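You operate a simulated robot arm through the tools that you are given. There is no shell and no other tool.

Carry out the task below with a simulated robot arm. There is one attempt and no reset: what you move stays moved.

Task
Set the controls near the free end of the wall shelf. At the end: the lower fan knob is turned to 4; the upper fan knob is turned to 3; the lower fan switch is switched on; the upper fan switch is switched on; whatever was shut is shut again. Leave all else as you found it, and nothing knocked over.

It is judged by the outcome, as a careful person would: the job done as asked, and still so three seconds after it is handed in. It fails if anything else is knocked over, pushed out of place, dropped, spilled or broken.

Robot
A 7-joint arm with a two-finger parallel gripper, fixed in place. Base frame: the origin is at the foot of the arm, x ahead of it, y to its left, z up. Units: mm, degrees, N and s.
Its first joint turns from -132.0 to 132.0 degrees. Payload 3.91 kg.
Tool frame: the origin (TCP) lies between the finger pads and is the grasp point; the fingertips stand 30 mm ahead of it; z points along the fingers, y is the line along which they close. Largest opening 110 mm; finger width 20, thickness 10; the body of the gripper, 48 by 112 mm, starts 55 mm behind the TCP.
Orientation is told as [roll, pitch, yaw] about the base's x, y, z axes, in that order, counted from this pose: with the fingers straight down and closing along the base's y, the tool's x points along the base's -x, its y along +y and its z along -z.

Tools
- The arm moves only by the tool nudge_tool. Its argument "steps" is one flat list of numbers, 7 for each row, row after row: the opening, from 0 (shut) to 1 (fully open), then the shift along the base's x, y, z in m, then the turn, a rotation vector about the base's x, y, z in degrees. In form: [gripper, tx, ty, tz, wx, wy, wz, gripper, tx, ty, tz, wx, wy, wz, ...]. A call has 1 to 20 rows; each row is the pose to reach, as a shift and turn from the pose commanded when the call began. A row lasts 0.2 s, in which the tool goes at most 50 mm and 8.6 degrees; a call with a longer step from one row to the next is refused whole, and so is a gripper value outside its range. Where a pose cannot be reached the arm comes as near as it can. A force on the tool above 40 N (or 10 N above the force at the start of the call, whichever is more), or a blocked arm, ends the call early, and 0.2 s more pass. Each finger travels about 108 mm/s and halts on what it meets, pressing with about 22 N; the grip force reading is that of the motor and also rises with nothing between the fingers. The clock runs only during rows and for 0.2 s after the last one: add rows that repeat a pose to give the fingers time. The reply holds the time, the measured pose of the TCP, the force on the tool along the base axes, the opening and the grip force, in the units named above and with some noise, with the torque about the TCP (base axes, N m) and any sound that the robot's microphone picked up, and new pictures: "show" is both (left out), scene, wrist or none.
- Cameras (640 x 400 px; columns grow to the right, rows downward): "scene" is fixed at [399.8, -650.9, 1792.7]; the picture's right is [1.00, 0.00, 0.00], its down [0.00, -0.30, -0.95] and it looks along [-0.00, 0.95, -0.30] (base axes); focal length 370 px, centre (320, 200). "wrist" rides on the gripper at [72, 17, -103] in the tool frame; the picture's right is [-0.23, 0.97, 0.00], its down [-0.76, -0.18, -0.62] and it looks along [-0.61, -0.14, 0.78] (tool axes); focal length 222 px, centre (320, 200). There is no depth. A picture from a camera that has moved, and an enlarged one, comes with that camera's place and axes in the base frame and with its lens.
- enlarge(camera, box): a new picture of the part [left, top, right, bottom] of that camera's present view, enlarged. No time passes.
- job_done(): hands the job in; it is judged then, once.

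Nothing tells you positions but the pictures and the camera data. Unless the task says otherwise, let go and move clear before handing in.

The tools are called after ">>>" by a JSON object that holds its "fn" and its "kwargs". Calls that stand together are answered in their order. nudge_tool: Moves the arm, as the interface text tells. Its arguments: {"type":"object","properties":{"steps":{"type":"array","items":{"type":"number"}},"show":{"type":"string","enum":["both","scene","wrist","none"]}},"required":["steps"]} The other tools are called the same way: enlarge (camera, box) takes an enlarged picture of a part of a camera's view; job_done () hands the job in.

At the start:

```text
clock: 0.0
ee_pos: [284.6, 480.5, 1496.6]
ee_rot: [0.0, 0.0, 0.0]
ft_force: [0.2, 0.5, 0.7]
torque: [0.02, -0.03, 0.02]
grip_width: 110.1
finger_force: 0.0
```

scene: 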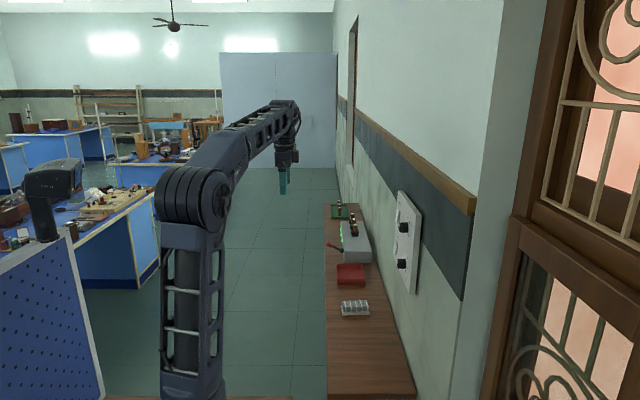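
wrist: 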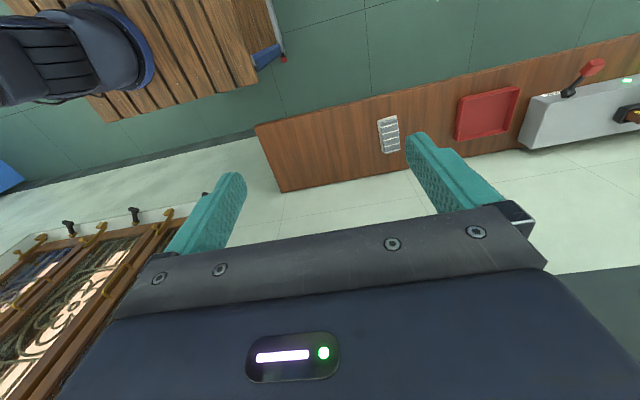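

I see a wall panel with dark knobs on the right wall beside the wall shelf. I will enlarge the scene there first.

>>> {"fn": "enlarge", "kwargs": {"camera": "scene", "box": [370, 170, 450, 310]}}

>>> {"fn": "enlarge", "kwargs": {"camera": "scene", "box": [300, 180, 480, 400]}}

>>> {"fn": "enlarge", "kwargs": {"camera": "wrist", "box": [0, 0, 640, 280]}}

```text
2.86 times, centred on (410, 240) of scene
camera zoom: at [399.8, -650.9, 1792.7], right [1.0, 0.0, 0.0], down [0.0, -0.3, -0.95], along [0.0, 0.95, -0.3], focal length 1056 px, centre (63, 86)
```

zoom: 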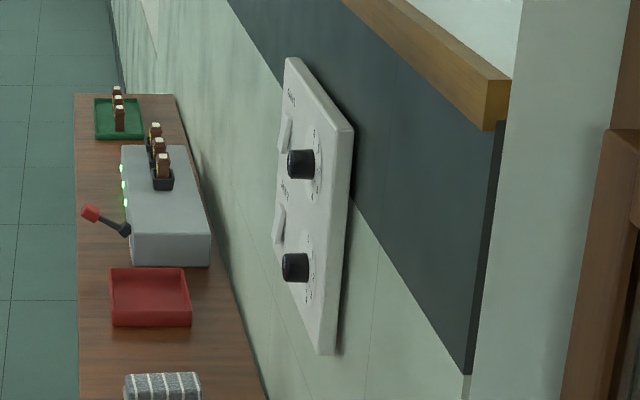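

```text
1.82 times, centred on (390, 290) of scene
camera zoom: at [399.8, -650.9, 1792.7], right [1.0, 0.0, 0.0], down [0.0, -0.3, -0.95], along [0.0, 0.95, -0.3], focal length 672 px, centre (193, 36)
```

zoom: 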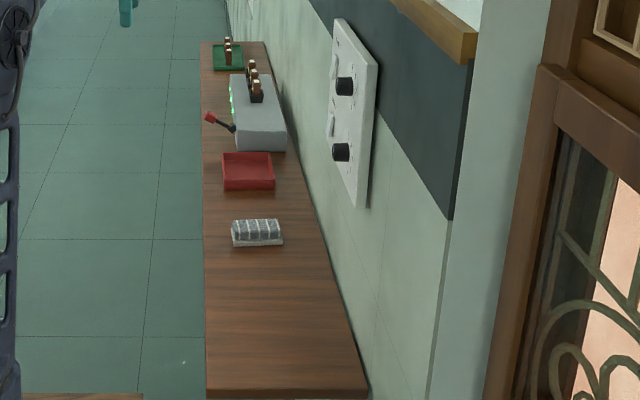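

```text
1.00 times, centred on (320, 140) of wrist (not enlarged: the box is as wide or as high as the picture)
camera zoom: at [212.5, 497.2, 1599.5], right [0.23, 0.97, 0.0], down [0.76, -0.18, 0.62], along [0.61, -0.14, -0.78], focal length 222 px, centre (320, 260)
```

zoom: 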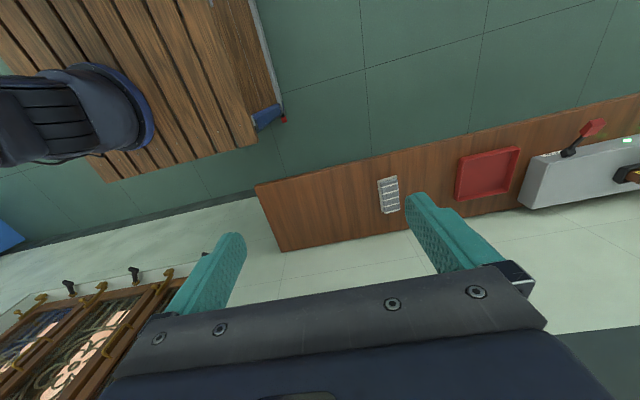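

The panel is on the wall plane at about x≈670, spanning roughly y 270–550 and z 1210–1460. Each row seems to have a switch on the far (+y) side and a knob on the near side. I'll tilt the tool toward the wall, staying well clear, so the wrist camera can look at it.

>>> {"fn": "nudge_tool", "kwargs": {"steps": [1, 0, 0, -0.01, 0, -8, 0, 1, 0, 0, -0.02, 0, -16, 0, 1, 0, 0, -0.04, 0, -24, 0, 1, 0, 0, -0.06, 0, -32, 0, 1, 0, 0, -0.08, 0, -40, 0, 1, 0, 0, -0.1, 0, -48, 0, 1, 0, -0.01, -0.12, 0, -56, 0, 1, 0.01, -0.02, -0.14, 0, -64, 0, 1, 0.02, -0.03, -0.15, 0, -72, 0, 1, 0.03, -0.04, -0.16, 0, -80, 0, 1, 0.04, -0.05, -0.16, 0, -88, 0, 1, 0.05, -0.05, -0.16, 0, -90, 0]}}

```text
clock: 2.6
ee_pos: [335.3, 429.6, 1335.3]
ee_rot: [-174.4, -89.9, 174.3]
ft_force: [-0.6, 0.3, 0.3]
torque: [-0.02, 0.03, 0.0]
grip_width: 109.8
finger_force: 0.0
camera wrist: at [231.7, 446.9, 1263.9], right [0.0, 0.97, 0.23], down [-0.62, -0.18, 0.76], along [0.78, -0.14, 0.61], focal length 222 px, centre (320, 200)
```

scene: 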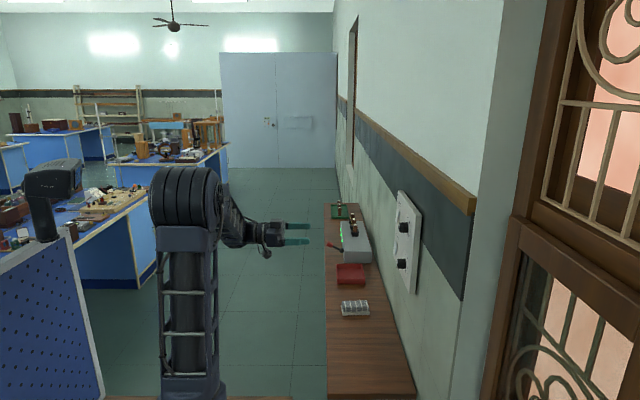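
wrist: 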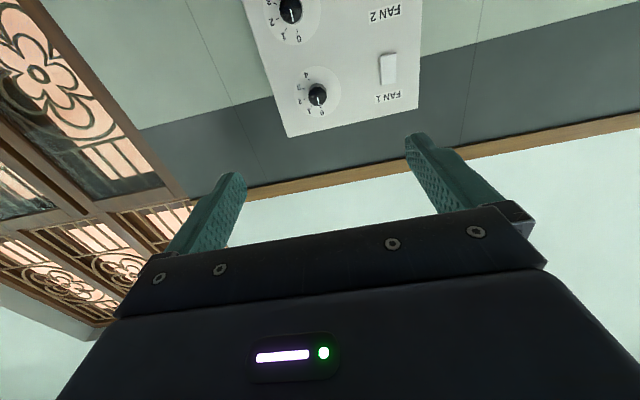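

The panel shows FAN 1 (upper) and FAN 2 (lower), with dials marked 0–4; the picture is upside down. I'll lower the tool to bring the whole panel into view.

>>> {"fn": "nudge_tool", "kwargs": {"steps": [1, 0, 0, -0.05, 0, 0, 0, 1, 0, 0, -0.1, 0, 0, 0, 1, 0, 0, -0.15, 0, 0, 0, 1, 0, 0, -0.15, 0, 0, 0], "show": "wrist"}}

>>> {"fn": "enlarge", "kwargs": {"camera": "wrist", "box": [220, 0, 460, 210]}}

```text
clock: 3.6
ee_pos: [336.0, 429.6, 1185.1]
ee_rot: [107.0, -90.0, -107.0]
ft_force: [0.3, 0.3, 0.8]
torque: [0.04, 0.02, 0.0]
grip_width: 109.8
finger_force: 0.1
camera wrist: at [231.7, 446.9, 1113.7], right [0.0, 0.97, 0.23], down [-0.62, -0.18, 0.76], along [0.78, -0.14, 0.61], focal length 222 px, centre (320, 200)
```

wrist: 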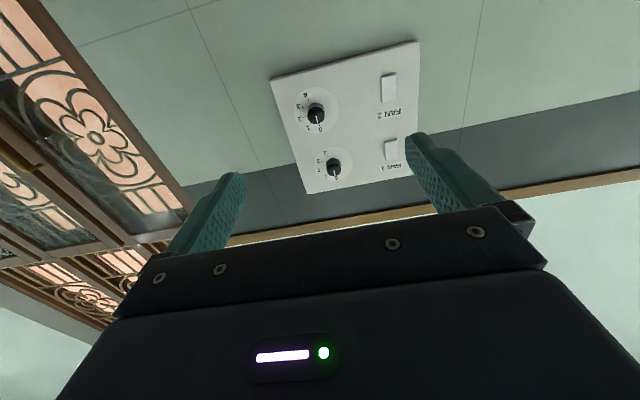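

```text
1.90 times, centred on (340, 105) of wrist
camera zoom: at [231.7, 446.9, 1113.7], right [0.0, 0.97, 0.23], down [-0.62, -0.18, 0.76], along [0.78, -0.14, 0.61], focal length 423 px, centre (282, 381)
```

zoom: 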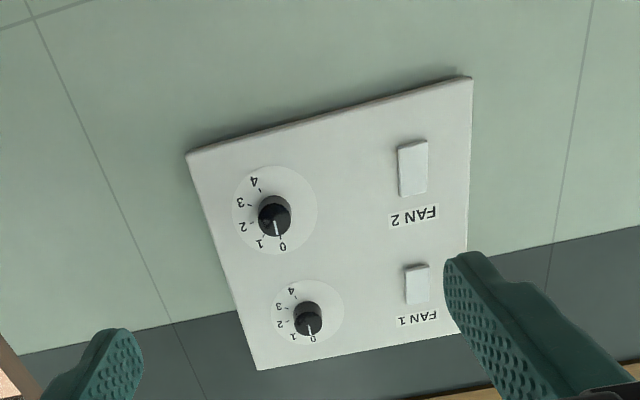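

The panel face is at x≈680. The knobs are near (659, 420, 1370) and (659, 409, 1248), both pointing at 0, and the rockers are near y≈550 at z≈1361 and 1236. I'll go closer to look at the upper row.

>>> {"fn": "nudge_tool", "kwargs": {"steps": [1, 0.04, 0.02, 0.04, 0, 0, 0, 1, 0.07, 0.03, 0.08, 0, 0, 0, 1, 0.1, 0.04, 0.12, 0, 0, 0, 1, 0.13, 0.05, 0.15, 0, 0, 0, 1, 0.16, 0.06, 0.18, 0, 0, 0, 1, 0.2, 0.06, 0.2, 0, 0, 0, 1, 0.2, 0.06, 0.2, 0, 0, 0]}}

>>> {"fn": "enlarge", "kwargs": {"camera": "wrist", "box": [150, 0, 500, 200]}}

```text
refused: row 1 steps farther than a row can; nothing moved
```

```text
1.83 times, centred on (325, 100) of wrist
camera zoom: at [231.7, 446.9, 1113.7], right [0.0, 0.97, 0.23], down [-0.62, -0.18, 0.76], along [0.78, -0.14, 0.61], focal length 406 px, centre (311, 383)
```

zoom: 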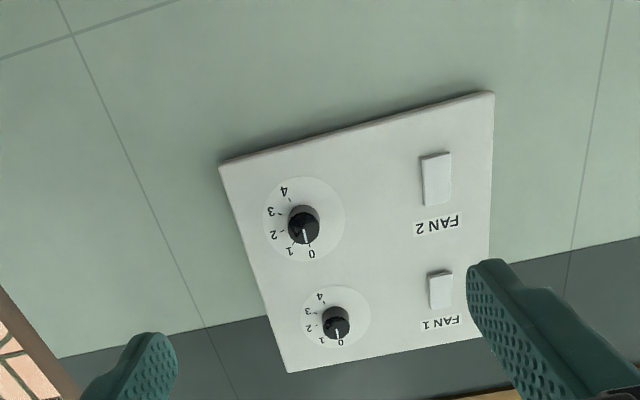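

That step was too long for one row. I'll use smaller steps along the same path.

>>> {"fn": "nudge_tool", "kwargs": {"steps": [1, 0.03, 0.01, 0.03, 0, 0, 0, 1, 0.06, 0.02, 0.06, 0, 0, 0, 1, 0.09, 0.03, 0.09, 0, 0, 0, 1, 0.12, 0.04, 0.12, 0, 0, 0, 1, 0.15, 0.05, 0.15, 0, 0, 0, 1, 0.18, 0.06, 0.18, 0, 0, 0, 1, 0.2, 0.06, 0.2, 0, 0, 0, 1, 0.2, 0.06, 0.2, 0, 0, 0]}}

>>> {"fn": "enlarge", "kwargs": {"camera": "wrist", "box": [150, 0, 500, 200]}}

```text
clock: 5.4
ee_pos: [537.3, 489.1, 1385.4]
ee_rot: [-76.0, -90.0, 76.0]
ft_force: [1.0, -0.8, 0.0]
torque: [0.02, 0.0, 0.02]
grip_width: 110.0
finger_force: 0.1
camera wrist: at [433.3, 506.4, 1313.8], right [0.0, 0.97, 0.23], down [-0.62, -0.18, 0.76], along [0.78, -0.14, 0.61], focal length 222 px, centre (320, 200)
```

scene: 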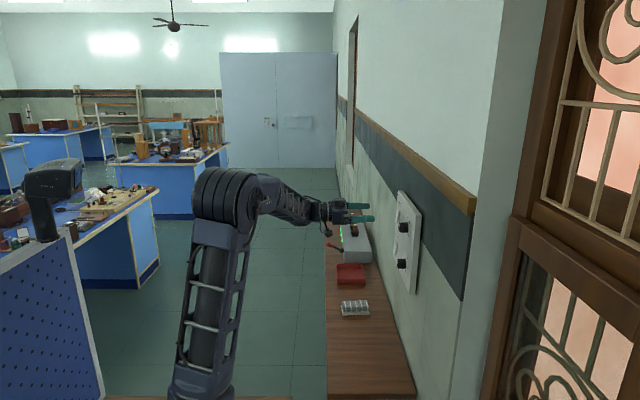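
wrist: 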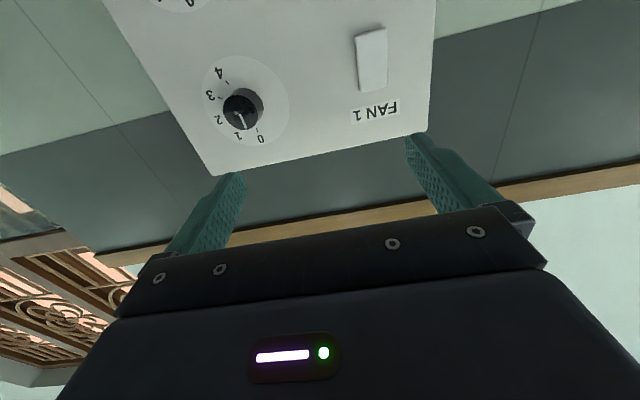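

```text
1.83 times, centred on (325, 100) of wrist
camera zoom: at [433.3, 506.4, 1313.8], right [0.0, 0.97, 0.23], down [-0.62, -0.18, 0.76], along [0.78, -0.14, 0.61], focal length 406 px, centre (311, 383)
```

zoom: 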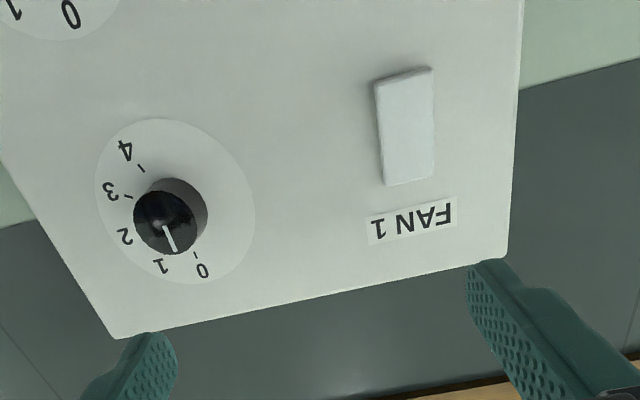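

Now I can see the dial ticks well; the pointer is straight up at 0, and 1–4 go clockwise. I'll look closer at the rocker shapes.

>>> {"fn": "enlarge", "kwargs": {"camera": "wrist", "box": [330, 10, 430, 130]}}

>>> {"fn": "enlarge", "kwargs": {"camera": "scene", "box": [385, 185, 425, 300]}}

>>> {"fn": "enlarge", "kwargs": {"camera": "wrist", "box": [190, 40, 310, 170]}}

```text
3.33 times, centred on (380, 70) of wrist
camera zoom: at [433.3, 506.4, 1313.8], right [0.0, 0.97, 0.23], down [-0.62, -0.18, 0.76], along [0.78, -0.14, 0.61], focal length 740 px, centre (120, 633)
```

zoom: 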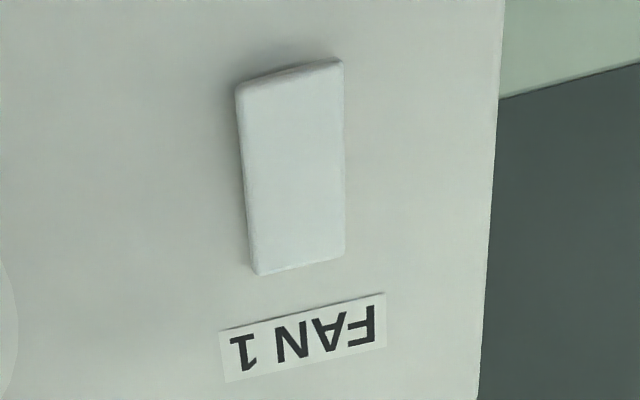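

```text
3.48 times, centred on (405, 242) of scene
camera zoom: at [399.8, -650.9, 1792.7], right [1.0, 0.0, 0.0], down [0.0, -0.3, -0.95], along [0.0, 0.95, -0.3], focal length 1286 px, centre (24, 52)
```

zoom: 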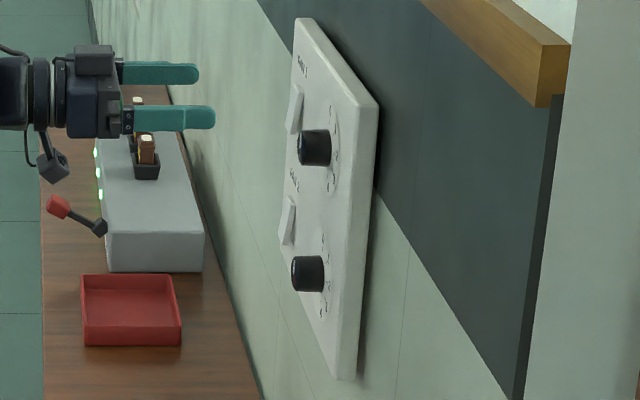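

```text
3.08 times, centred on (250, 105) of wrist
camera zoom: at [433.3, 506.4, 1313.8], right [0.0, 0.97, 0.23], down [-0.62, -0.18, 0.76], along [0.78, -0.14, 0.61], focal length 684 px, centre (535, 492)
```

zoom: 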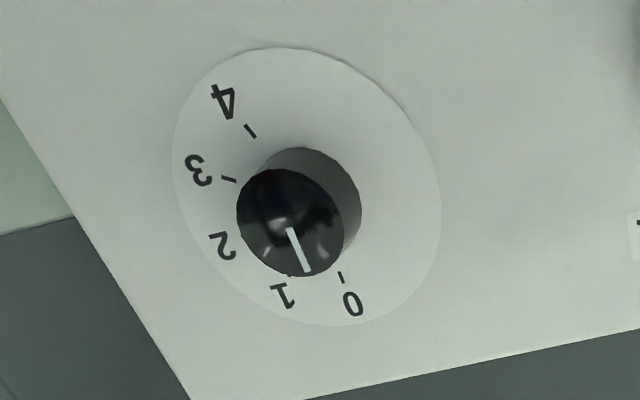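

Both rockers protrude at the bottom with the top pressed in, so they look off. I'll start with the upper one at about (670, 548), bottom edge z≈1335: close the fingers, line up on its lower half, then press.

>>> {"fn": "nudge_tool", "kwargs": {"steps": [0, 0.0, 0.02, -0.015, 0, 0, 0, 0, 0.02, 0.04, -0.03, 0, 0, 0, 0, 0.04, 0.059, -0.046, 0, 0, 0, 0, 0.07, 0.059, -0.046, 0, 0, 0, 0, 0.08, 0.059, -0.046, 0, 0, 0, 0, 0.08, 0.059, -0.046, 0, 0, 0]}}

>>> {"fn": "enlarge", "kwargs": {"camera": "wrist", "box": [150, 0, 500, 200]}}

>>> {"fn": "enlarge", "kwargs": {"camera": "scene", "box": [350, 185, 425, 300]}}

```text
clock: 6.8
ee_pos: [615.5, 548.7, 1340.8]
ee_rot: [149.6, -90.0, -149.6]
ft_force: [1.0, 0.1, 0.2]
torque: [-0.01, -0.04, -0.03]
grip_width: 0.0
finger_force: 21.4
camera wrist: at [512.2, 565.8, 1267.7], right [0.0, 0.97, 0.23], down [-0.62, -0.18, 0.76], along [0.78, -0.14, 0.61], focal length 222 px, centre (320, 200)
```

scene: 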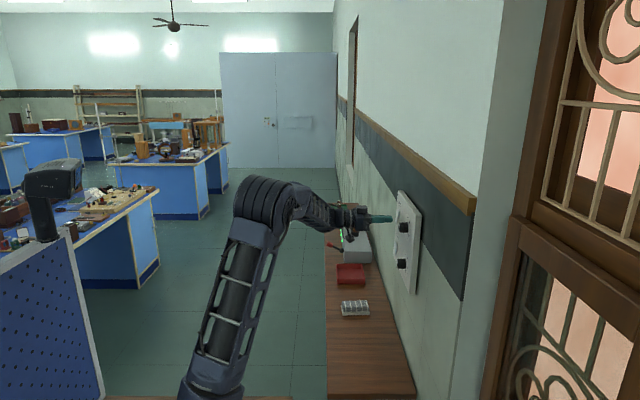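
wrist: 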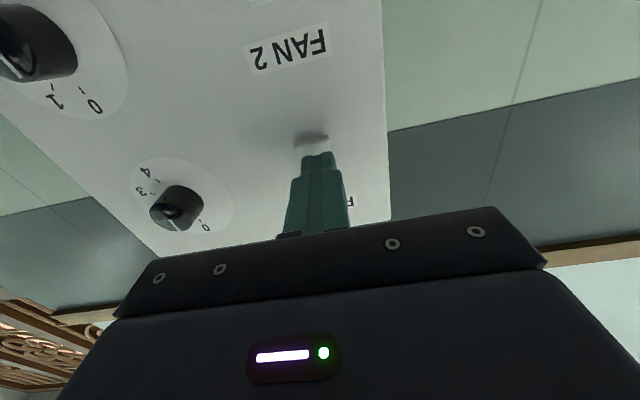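

```text
1.83 times, centred on (325, 100) of wrist
camera zoom: at [512.2, 565.8, 1267.7], right [0.0, 0.97, 0.23], down [-0.62, -0.18, 0.76], along [0.78, -0.14, 0.61], focal length 406 px, centre (311, 383)
```

zoom: 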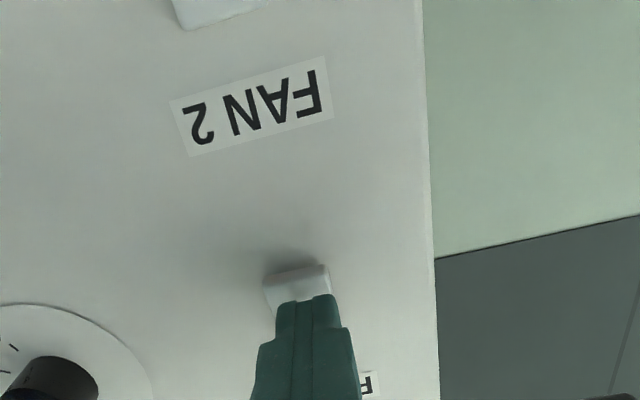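

```text
3.48 times, centred on (388, 242) of scene
camera zoom: at [399.8, -650.9, 1792.7], right [1.0, 0.0, 0.0], down [0.0, -0.3, -0.95], along [0.0, 0.95, -0.3], focal length 1286 px, centre (85, 52)
```

zoom: 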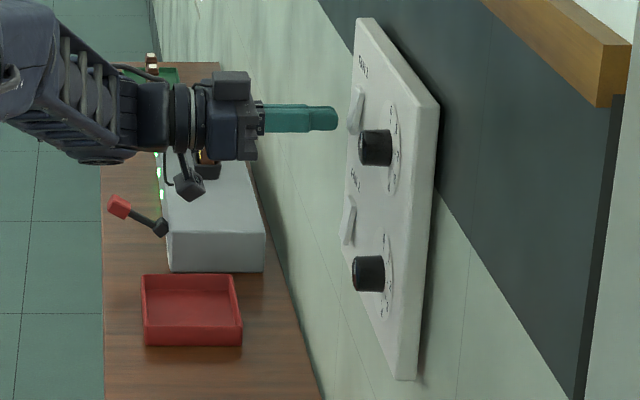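

The tip is lined up with the lower half of the upper rocker. Now I press forward in small steps.

>>> {"fn": "nudge_tool", "kwargs": {"steps": [0, 0.008, -0.002, -0.001, 0, 0, 0, 0, 0.014, -0.002, -0.001, 0, 0, 0, 0, 0.018, -0.002, -0.001, 0, 0, 0, 0, 0.021, -0.002, -0.001, 0, 0, 0, 0, 0.024, -0.002, -0.001, 0, 0, 0, 0, 0.027, -0.002, -0.001, 0, 0, 0, 0, 0.03, -0.002, -0.001, 0, 0, 0, 0, 0.032, -0.002, -0.001, 0, 0, 0]}}

>>> {"fn": "enlarge", "kwargs": {"camera": "scene", "box": [350, 185, 425, 300]}}

```text
clock: 7.7
ee_pos: [629.9, 547.7, 1336.9]
ee_rot: [-19.3, -89.8, 19.5]
ft_force: [-8.9, -1.1, 2.0]
torque: [-0.01, -0.12, -0.08]
grip_width: 0.0
finger_force: 22.3
stopped in row 4: the force on the tool passed its limit at 48 N (the readings are from after the stop); the commanded pose is now the measured one
camera wrist: at [525.4, 565.5, 1265.5], right [0.0, 0.97, 0.23], down [-0.62, -0.18, 0.76], along [0.78, -0.14, 0.6], focal length 222 px, centre (320, 200)
```

scene: 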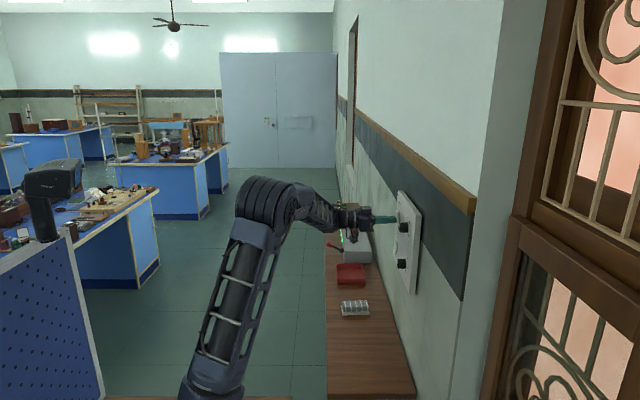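
wrist: 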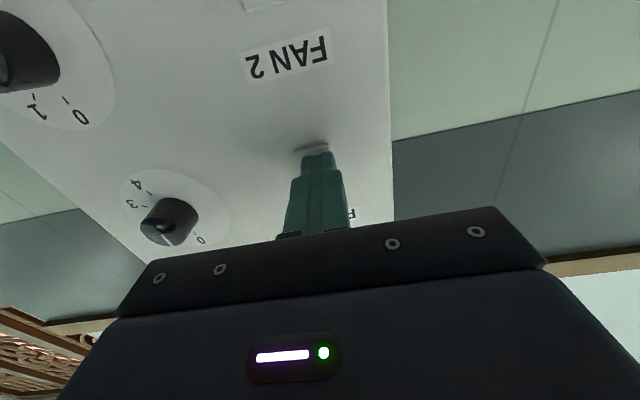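

```text
3.48 times, centred on (388, 242) of scene
camera zoom: at [399.8, -650.9, 1792.7], right [1.0, 0.0, 0.0], down [0.0, -0.3, -0.95], along [0.0, 0.95, -0.3], focal length 1286 px, centre (85, 52)
```

zoom: 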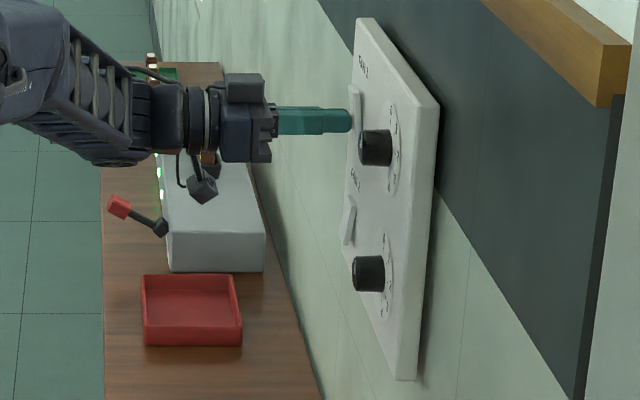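

Contact was made at tip x≈662 and the rocker looks changed. I'll back off and check it.

>>> {"fn": "nudge_tool", "kwargs": {"steps": [0, -0.02, 0, 0, 0, 0, 0, 0, -0.05, 0, 0, 0, 0, 0, 0, -0.08, 0, 0.02, 0, 0, 0, 0, -0.09, -0.02, 0.04, 0, 0, 0, 0, -0.09, -0.03, 0.05, 0, 0, 0]}}

>>> {"fn": "enlarge", "kwargs": {"camera": "scene", "box": [385, 185, 425, 300]}}

>>> {"fn": "enlarge", "kwargs": {"camera": "wrist", "box": [150, 0, 500, 200]}}

```text
clock: 8.9
ee_pos: [541.2, 518.6, 1387.2]
ee_rot: [-33.1, -89.8, 33.3]
ft_force: [0.1, 0.2, 0.1]
torque: [-0.05, -0.02, -0.03]
grip_width: 0.0
finger_force: 22.2
camera wrist: at [437.2, 535.2, 1315.8], right [0.0, 0.97, 0.23], down [-0.62, -0.18, 0.76], along [0.78, -0.14, 0.6], focal length 222 px, centre (320, 200)
```

scene: 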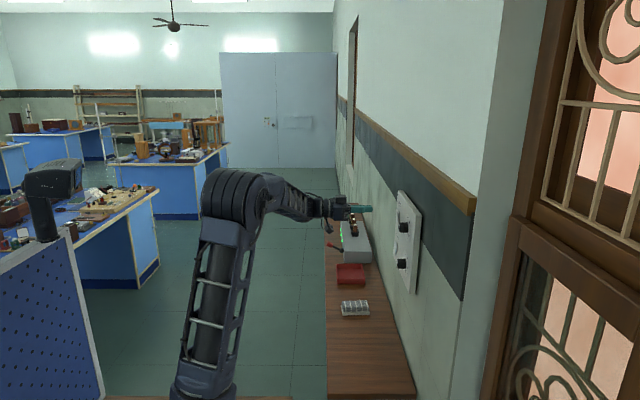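
wrist: 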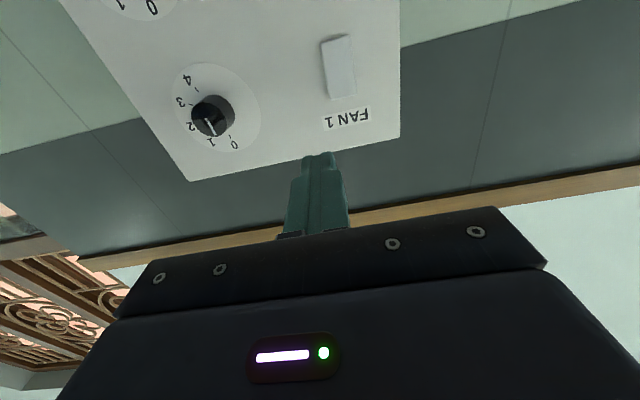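

```text
3.48 times, centred on (405, 242) of scene
camera zoom: at [399.8, -650.9, 1792.7], right [1.0, 0.0, 0.0], down [0.0, -0.3, -0.95], along [0.0, 0.95, -0.3], focal length 1286 px, centre (24, 52)
```

zoom: 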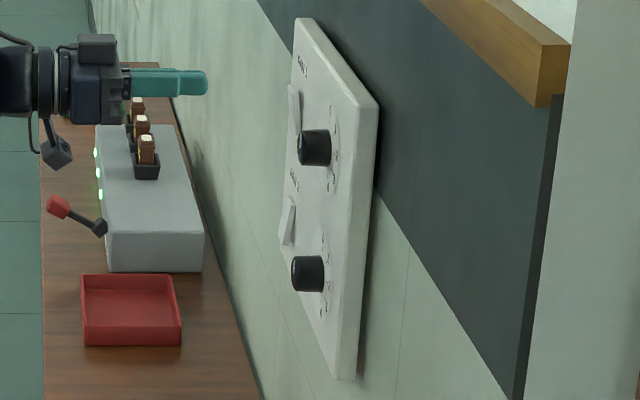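

```text
1.83 times, centred on (325, 100) of wrist
camera zoom: at [437.2, 535.2, 1315.8], right [0.0, 0.97, 0.23], down [-0.62, -0.18, 0.76], along [0.78, -0.14, 0.6], focal length 406 px, centre (311, 383)
```

zoom: 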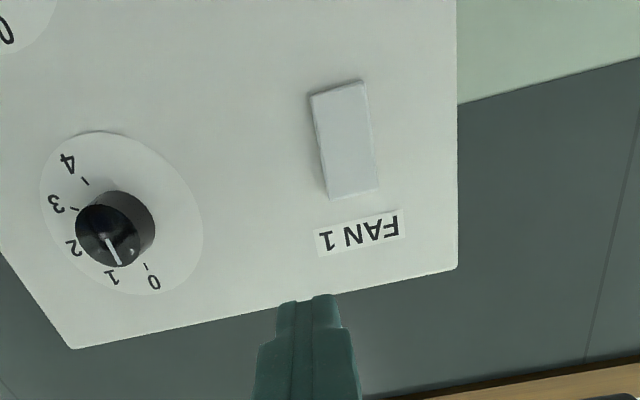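

The upper rocker has flipped and now protrudes at the top. Next is the lower rocker, bottom edge at z≈1213, y≈547.

>>> {"fn": "nudge_tool", "kwargs": {"steps": [0, 0, 0.01, -0.045, 0, 0, 0, 0, 0, 0.02, -0.09, 0, 0, 0, 0, 0, 0.028, -0.135, 0, 0, 0, 0, 0.03, 0.028, -0.168, 0, 0, 0, 0, 0.059, 0.028, -0.168, 0, 0, 0, 0, 0.059, 0.028, -0.168, 0, 0, 0], "show": "wrist"}}

>>> {"fn": "enlarge", "kwargs": {"camera": "wrist", "box": [150, 0, 500, 200]}}

>>> {"fn": "enlarge", "kwargs": {"camera": "scene", "box": [350, 185, 425, 300]}}

```text
clock: 10.3
ee_pos: [600.0, 547.1, 1218.3]
ee_rot: [-22.7, -89.7, 22.6]
ft_force: [0.0, 0.8, -0.5]
torque: [0.0, 0.01, 0.02]
grip_width: 0.1
finger_force: 21.9
camera wrist: at [495.5, 563.7, 1147.4], right [0.0, 0.97, 0.23], down [-0.62, -0.18, 0.76], along [0.78, -0.14, 0.6], focal length 222 px, centre (320, 200)
```

wrist: 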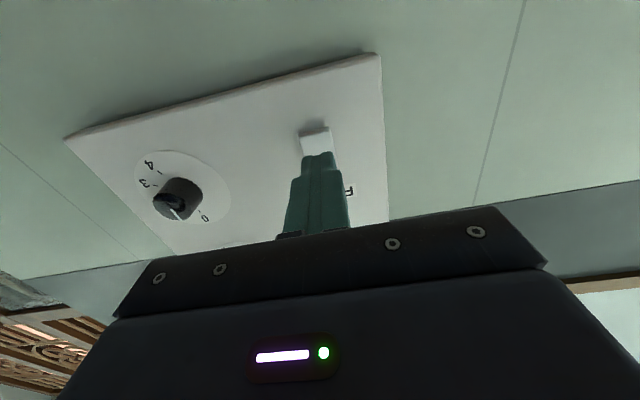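

```text
1.83 times, centred on (325, 100) of wrist
camera zoom: at [495.5, 563.7, 1147.4], right [0.0, 0.97, 0.23], down [-0.62, -0.18, 0.76], along [0.78, -0.14, 0.6], focal length 406 px, centre (311, 383)
```

zoom: 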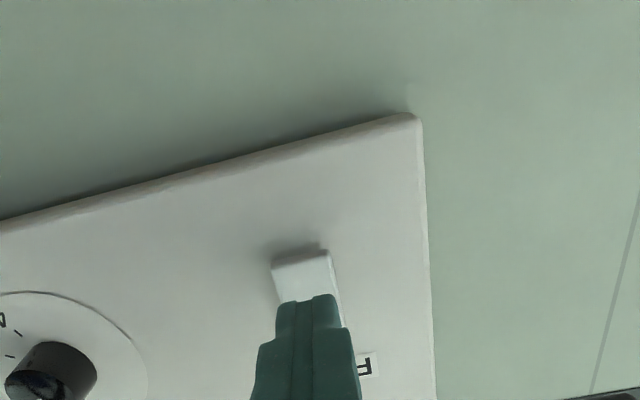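

```text
3.48 times, centred on (388, 242) of scene
camera zoom: at [399.8, -650.9, 1792.7], right [1.0, 0.0, 0.0], down [0.0, -0.3, -0.95], along [0.0, 0.95, -0.3], focal length 1286 px, centre (85, 52)
```

zoom: 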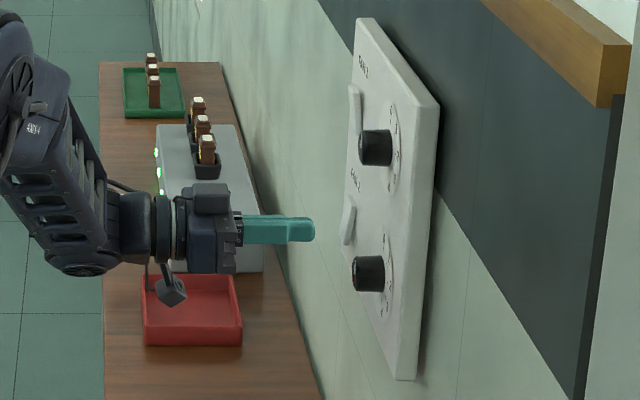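

Aligned with the lower rocker's lower half. Pressing.

>>> {"fn": "nudge_tool", "kwargs": {"steps": [0, 0.012, -0.001, 0, 0, 0, 0, 0, 0.02, -0.001, 0, 0, 0, 0, 0, 0.026, -0.001, 0, 0, 0, 0, 0, 0.03, -0.001, 0, 0, 0, 0, 0, 0.033, -0.001, 0, 0, 0, 0, 0, 0.036, -0.001, 0, 0, 0, 0, 0, 0.039, -0.001, 0, 0, 0, 0, 0, 0.042, -0.001, 0, 0, 0, 0, 0, 0.045, -0.001, 0, 0, 0, 0], "show": "none"}}

>>> {"fn": "nudge_tool", "kwargs": {"steps": [0, -0.02, 0, 0, 0, 0, 0, 0, -0.05, 0, 0, 0, 0, 0, 0, -0.08, 0, 0, 0, 0, 0, 0, -0.09, -0.02, 0.02, 0, 0, 0, 0, -0.1, -0.05, 0.04, 0, 0, 0, 0, -0.1, -0.08, 0.06, 0, 0, 0, 0, -0.1, -0.08, 0.06, 0, 0, 0]}}

>>> {"fn": "enlarge", "kwargs": {"camera": "scene", "box": [385, 185, 425, 300]}}

>>> {"fn": "enlarge", "kwargs": {"camera": "wrist", "box": [150, 0, 500, 200]}}

```text
clock: 11.6
ee_pos: [629.2, 546.6, 1217.7]
ee_rot: [-15.0, -89.7, 15.4]
ft_force: [-11.1, -3.3, 0.9]
torque: [0.11, -0.13, -0.1]
grip_width: 0.1
finger_force: 22.2
stopped in row 6: the force on the tool passed its limit at 47 N (the readings are from after the stop); the commanded pose is now the measured one
```

```text
clock: 13.2
ee_pos: [530.1, 466.3, 1277.7]
ee_rot: [-24.5, -89.6, 24.9]
ft_force: [0.9, -0.5, 0.1]
torque: [-0.01, -0.01, 0.01]
grip_width: 0.0
finger_force: 21.8
camera wrist: at [425.8, 483.3, 1206.7], right [0.0, 0.97, 0.22], down [-0.62, -0.18, 0.77], along [0.79, -0.14, 0.6], focal length 222 px, centre (320, 200)
```

scene: 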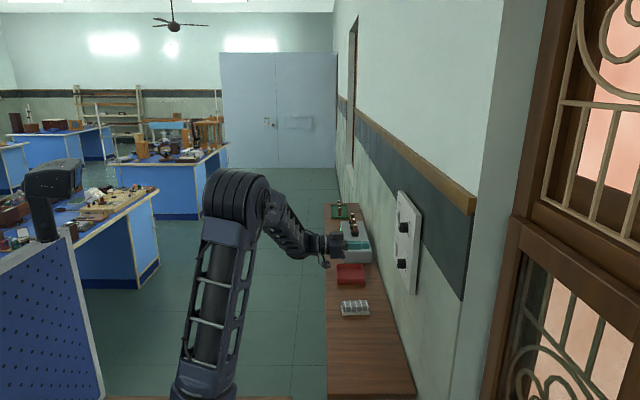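
wrist: 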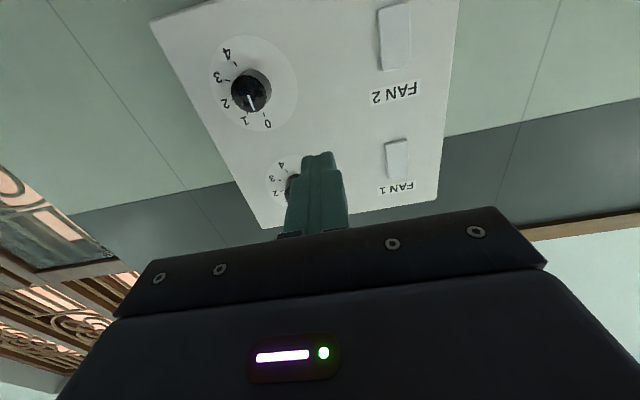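

```text
3.48 times, centred on (405, 242) of scene
camera zoom: at [399.8, -650.9, 1792.7], right [1.0, 0.0, 0.0], down [0.0, -0.3, -0.95], along [0.0, 0.95, -0.3], focal length 1286 px, centre (24, 52)
```

zoom: 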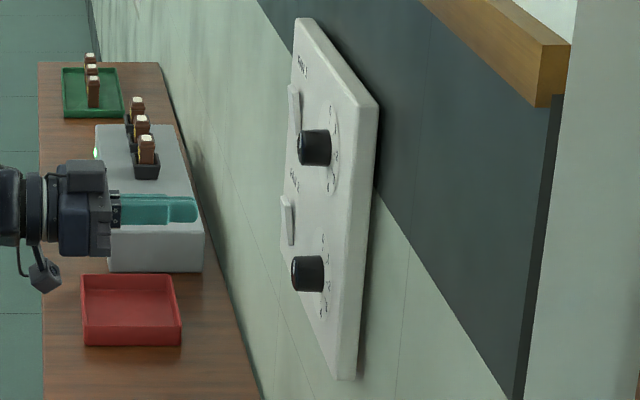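

```text
1.83 times, centred on (325, 100) of wrist
camera zoom: at [425.8, 483.3, 1206.7], right [0.0, 0.97, 0.22], down [-0.62, -0.18, 0.77], along [0.79, -0.14, 0.6], focal length 406 px, centre (311, 383)
```

zoom: 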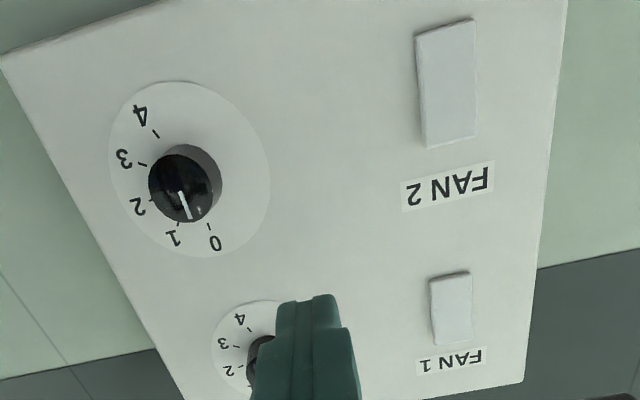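

Both rockers are now on. From the ticks, each dial step is about 40° clockwise, so 4 is about +160° and 3 about +120° about +x. I'll pre-roll by −80° in free space in front of the lower knob, at about (y 406.5, z 1240.5), and open the fingers part way.

>>> {"fn": "nudge_tool", "kwargs": {"steps": [0.3, 0, -0.01, 0, -8, 0, 0, 0.5, 0, -0.02, -0.01, -16, 0, 0, 0.6, 0, -0.03, -0.02, -24, 0, 0, 0.6, 0, -0.04, -0.03, -32, 0, 0, 0.6, 0, -0.05, -0.0372, -40, 0, 0, 0.6, 0, -0.0598, -0.0372, -48, 0, 0, 0.6, 0.01, -0.0598, -0.0372, -56, 0, 0, 0.6, 0.02, -0.0598, -0.0372, -64, 0, 0, 0.6, 0.03, -0.0598, -0.0372, -72, 0, 0, 0.6, 0.03, -0.0598, -0.0372, -80, 0, 0, 0.6, 0.03, -0.0598, -0.0372, -80, 0, 0]}}

>>> {"fn": "enlarge", "kwargs": {"camera": "wrist", "box": [150, 0, 500, 200]}}

>>> {"fn": "enlarge", "kwargs": {"camera": "scene", "box": [350, 185, 425, 300]}}

```text
clock: 15.6
ee_pos: [560.6, 407.6, 1239.2]
ee_rot: [-89.7, -9.8, 89.7]
ft_force: [0.9, -0.1, 0.0]
torque: [-0.01, 0.0, -0.02]
grip_width: 66.1
finger_force: 0.1
camera wrist: at [456.1, 338.7, 1211.8], right [0.0, 0.39, -0.92], down [-0.62, 0.72, 0.31], along [0.79, 0.57, 0.24], focal length 222 px, centre (320, 200)
```

scene: 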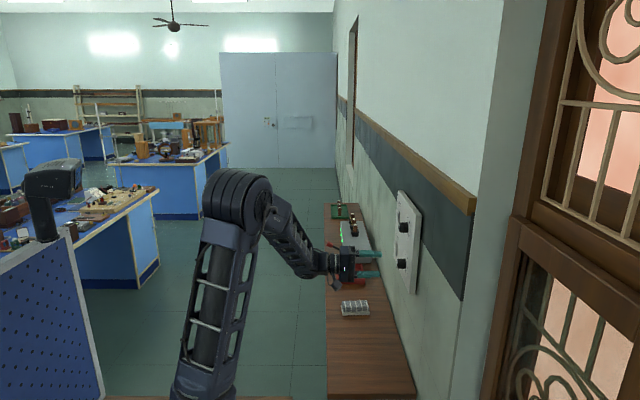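
wrist: 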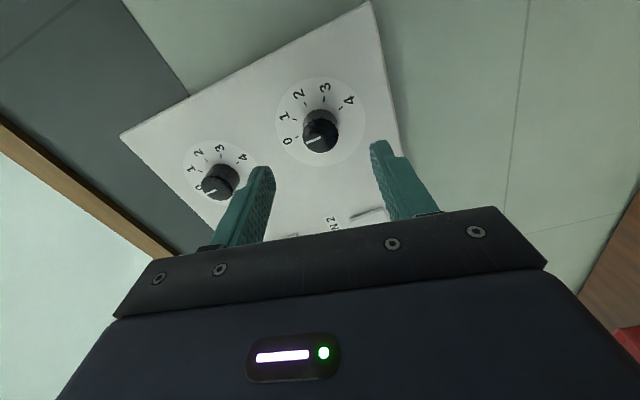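

```text
1.83 times, centred on (325, 100) of wrist
camera zoom: at [456.1, 338.7, 1211.8], right [0.0, 0.39, -0.92], down [-0.62, 0.72, 0.31], along [0.79, 0.57, 0.24], focal length 406 px, centre (311, 383)
```

zoom: 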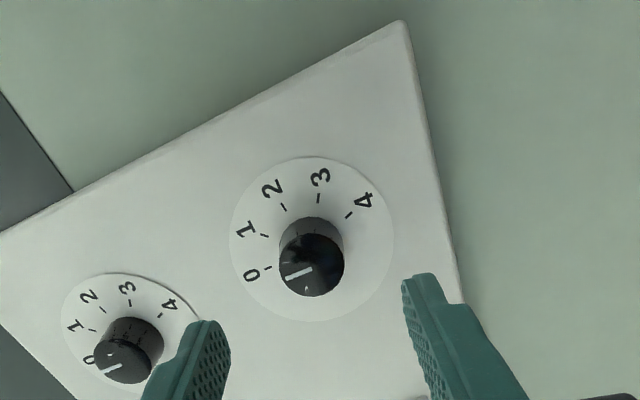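

```text
3.48 times, centred on (388, 242) of scene
camera zoom: at [399.8, -650.9, 1792.7], right [1.0, 0.0, 0.0], down [0.0, -0.3, -0.95], along [0.0, 0.95, -0.3], focal length 1286 px, centre (85, 52)
```

zoom: 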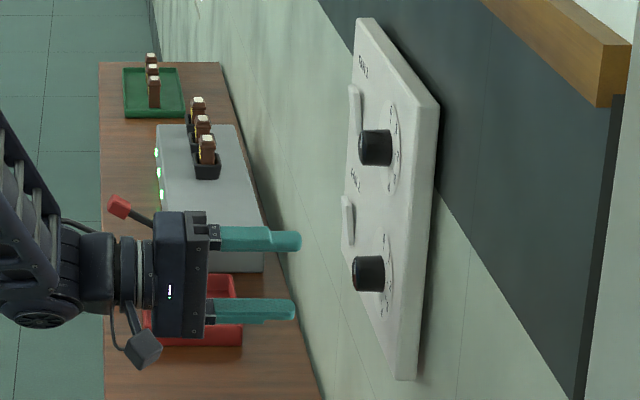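

Refining from two views: panel face x≈665, lower knob centre (y 409, z 1239.5), tip x≈646. I'll approach to tip x≈659 and close on the knob.

>>> {"fn": "nudge_tool", "kwargs": {"steps": [0.6, 0.02, 0.0015, 0, 0, 0, 0, 0.6, 0.04, 0.0015, 0, 0, 0, 0, 0.6, 0.055, 0.0015, 0, 0, 0, 0, 0.6, 0.062, 0.0015, 0, 0, 0, 0, 0.6, 0.067, 0.0015, 0, 0, 0, 0, 0.6, 0.067, 0.0015, 0, 0, 0, 0]}}

>>> {"fn": "enlarge", "kwargs": {"camera": "wrist", "box": [150, 50, 500, 250]}}

>>> {"fn": "enlarge", "kwargs": {"camera": "scene", "box": [350, 185, 425, 300]}}

```text
clock: 17.0
ee_pos: [627.2, 409.0, 1241.3]
ee_rot: [-89.7, -9.9, 89.7]
ft_force: [0.4, 0.1, 0.1]
torque: [0.0, 0.01, -0.02]
grip_width: 66.1
finger_force: 0.2
camera wrist: at [523.1, 340.2, 1212.2], right [0.0, 0.39, -0.92], down [-0.62, 0.72, 0.31], along [0.79, 0.57, 0.24], focal length 222 px, centre (320, 200)
```

scene: 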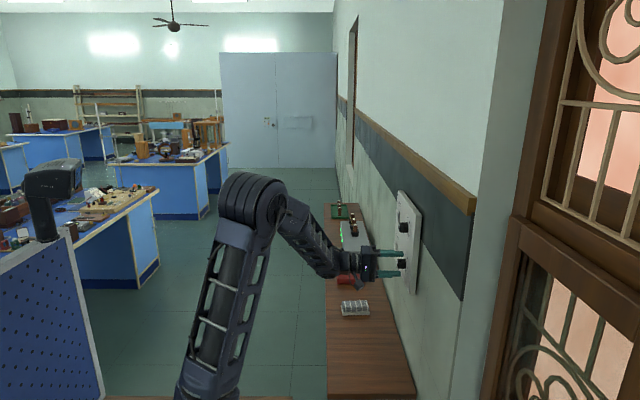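
wrist: 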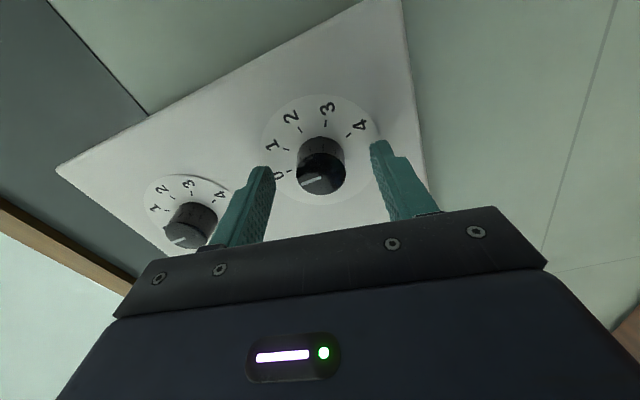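

```text
1.83 times, centred on (325, 150) of wrist
camera zoom: at [523.1, 340.2, 1212.2], right [0.0, 0.39, -0.92], down [-0.62, 0.72, 0.31], along [0.79, 0.57, 0.24], focal length 406 px, centre (311, 291)
```

zoom: 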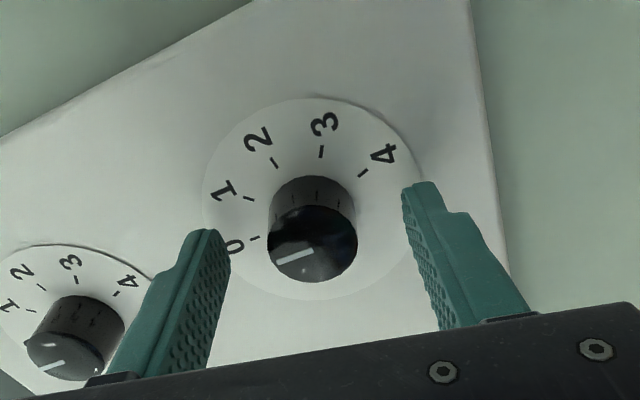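

```text
3.48 times, centred on (388, 242) of scene
camera zoom: at [399.8, -650.9, 1792.7], right [1.0, 0.0, 0.0], down [0.0, -0.3, -0.95], along [0.0, 0.95, -0.3], focal length 1286 px, centre (85, 52)
```

zoom: 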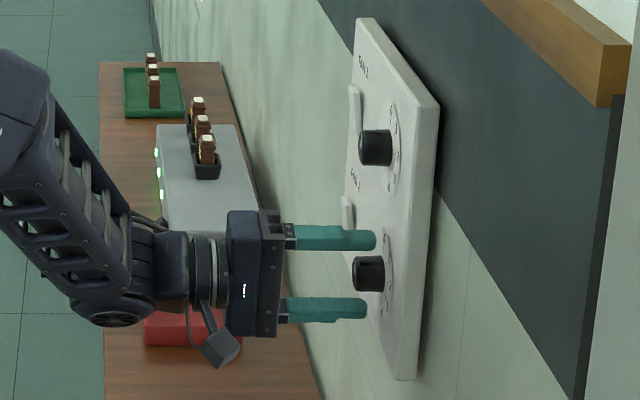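

The knob is centred between the fingers. I'll advance 3 mm more and close.

>>> {"fn": "nudge_tool", "kwargs": {"steps": [0.6, 0.003, 0, 0, 0, 0, 0, 0.45, 0.003, 0, 0, 0, 0, 0, 0.35, 0.003, 0, 0, 0, 0, 0, 0.25, 0.003, 0, 0, 0, 0, 0, 0.15, 0.003, 0, 0, 0, 0, 0, 0.15, 0.003, 0, 0, 0, 0, 0]}}

>>> {"fn": "enlarge", "kwargs": {"camera": "wrist", "box": [150, 50, 500, 250]}}

```text
clock: 18.4
ee_pos: [629.4, 408.4, 1240.2]
ee_rot: [-89.7, -9.9, 89.6]
ft_force: [0.6, -0.8, -1.0]
torque: [0.04, -0.33, 0.05]
grip_width: 33.2
finger_force: 45.2
camera wrist: at [526.1, 340.5, 1212.1], right [0.0, 0.39, -0.92], down [-0.62, 0.72, 0.31], along [0.79, 0.57, 0.24], focal length 222 px, centre (320, 200)
```

scene: 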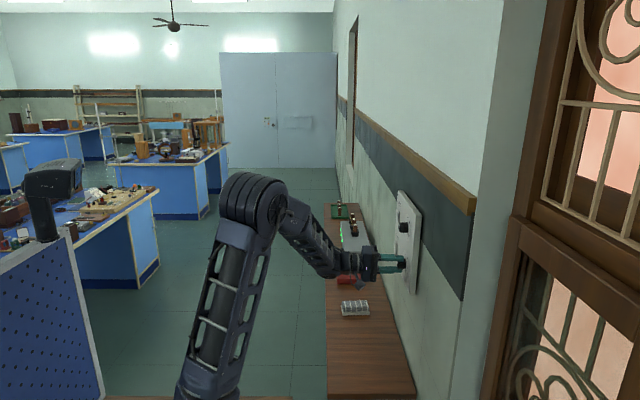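
wrist: 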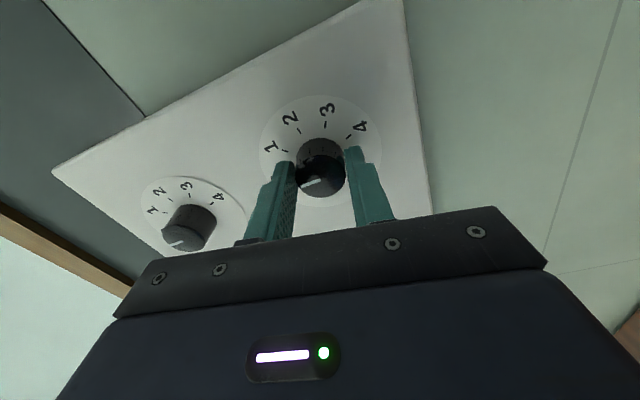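

```text
1.83 times, centred on (325, 150) of wrist
camera zoom: at [526.1, 340.5, 1212.1], right [0.0, 0.39, -0.92], down [-0.62, 0.72, 0.31], along [0.79, 0.57, 0.24], focal length 406 px, centre (311, 291)
```

zoom: 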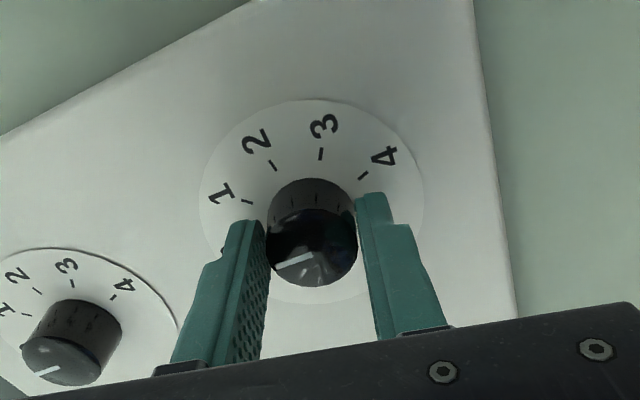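

The knob is gripped (33 mm). I'll turn +40° first and check that it follows.

>>> {"fn": "nudge_tool", "kwargs": {"steps": [0.15, 0, 0, 0, 8, 0, 0, 0.15, 0, 0, 0, 16, 0, 0, 0.15, 0, 0, 0, 24, 0, 0, 0.15, 0, 0, 0, 32, 0, 0, 0.15, 0, 0, 0, 40, 0, 0], "show": "wrist"}}

>>> {"fn": "enlarge", "kwargs": {"camera": "wrist", "box": [150, 50, 500, 250]}}

```text
clock: 19.6
ee_pos: [630.5, 407.8, 1239.4]
ee_rot: [-89.3, -50.0, 89.4]
ft_force: [1.5, 7.3, -14.3]
torque: [-0.04, -0.2, 0.08]
grip_width: 33.1
finger_force: 44.8
camera wrist: at [526.0, 375.1, 1174.4], right [-0.01, 0.89, -0.45], down [-0.62, 0.35, 0.7], along [0.79, 0.28, 0.55], focal length 222 px, centre (320, 200)
```

wrist: 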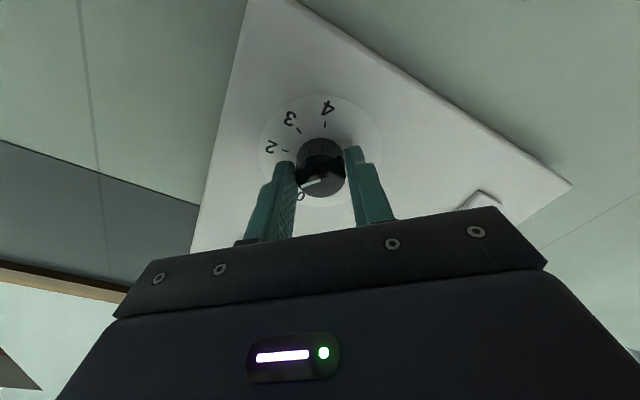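

```text
1.83 times, centred on (325, 150) of wrist
camera zoom: at [526.0, 375.1, 1174.4], right [-0.01, 0.89, -0.45], down [-0.62, 0.35, 0.7], along [0.79, 0.28, 0.55], focal length 406 px, centre (311, 291)
```

zoom: 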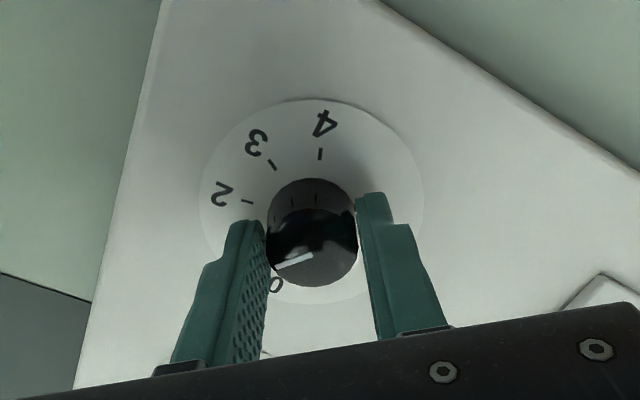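

The knob follows exactly: the marks moved by one step for 40°. I'll turn another 120° to reach 4.

>>> {"fn": "nudge_tool", "kwargs": {"steps": [0.15, 0, 0, 0, 8, 0, 0, 0.15, 0, 0, 0, 16, 0, 0, 0.15, 0, 0, 0, 24, 0, 0, 0.15, 0, 0, 0, 32, 0, 0, 0.15, 0, 0, 0, 40, 0, 0, 0.15, 0, 0, 0, 48, 0, 0, 0.15, 0, 0, 0, 56, 0, 0, 0.15, 0, 0, 0, 64, 0, 0, 0.15, 0, 0, 0, 72, 0, 0, 0.15, 0, 0, 0, 80, 0, 0], "show": "wrist"}}

>>> {"fn": "enlarge", "kwargs": {"camera": "wrist", "box": [150, 50, 500, 250]}}

```text
clock: 21.8
ee_pos: [628.5, 411.5, 1237.8]
ee_rot: [90.7, -53.4, -90.5]
ft_force: [8.0, -15.3, 1.0]
torque: [0.05, 1.05, 0.14]
grip_width: 33.1
finger_force: 45.0
out of reach, approached as far as the arm can: row 10
stopped in row 10: the force on the tool passed its limit at 84 N (the readings are from after the stop); the commanded pose is now the measured one
camera wrist: at [524.4, 468.3, 1188.7], right [-0.01, 0.65, 0.76], down [-0.63, -0.6, 0.5], along [0.78, -0.47, 0.41], focal length 222 px, centre (320, 200)
```

wrist: 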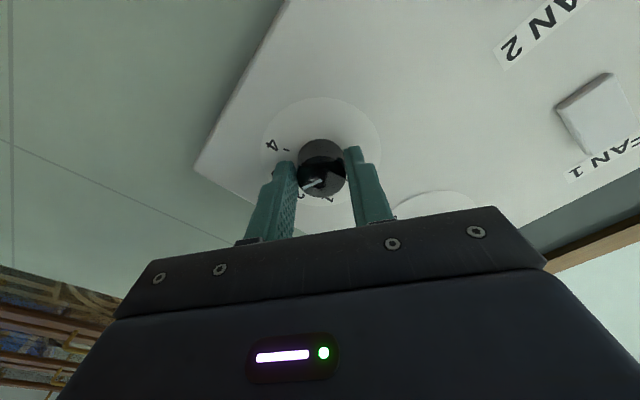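

```text
1.83 times, centred on (325, 150) of wrist
camera zoom: at [524.4, 468.3, 1188.7], right [-0.01, 0.65, 0.76], down [-0.63, -0.6, 0.5], along [0.78, -0.47, 0.41], focal length 406 px, centre (311, 291)
```

zoom: 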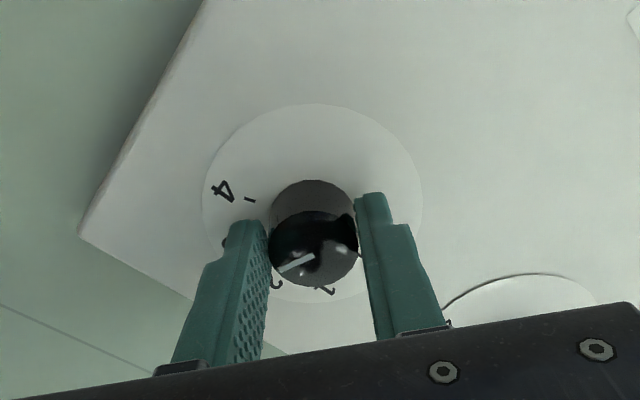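

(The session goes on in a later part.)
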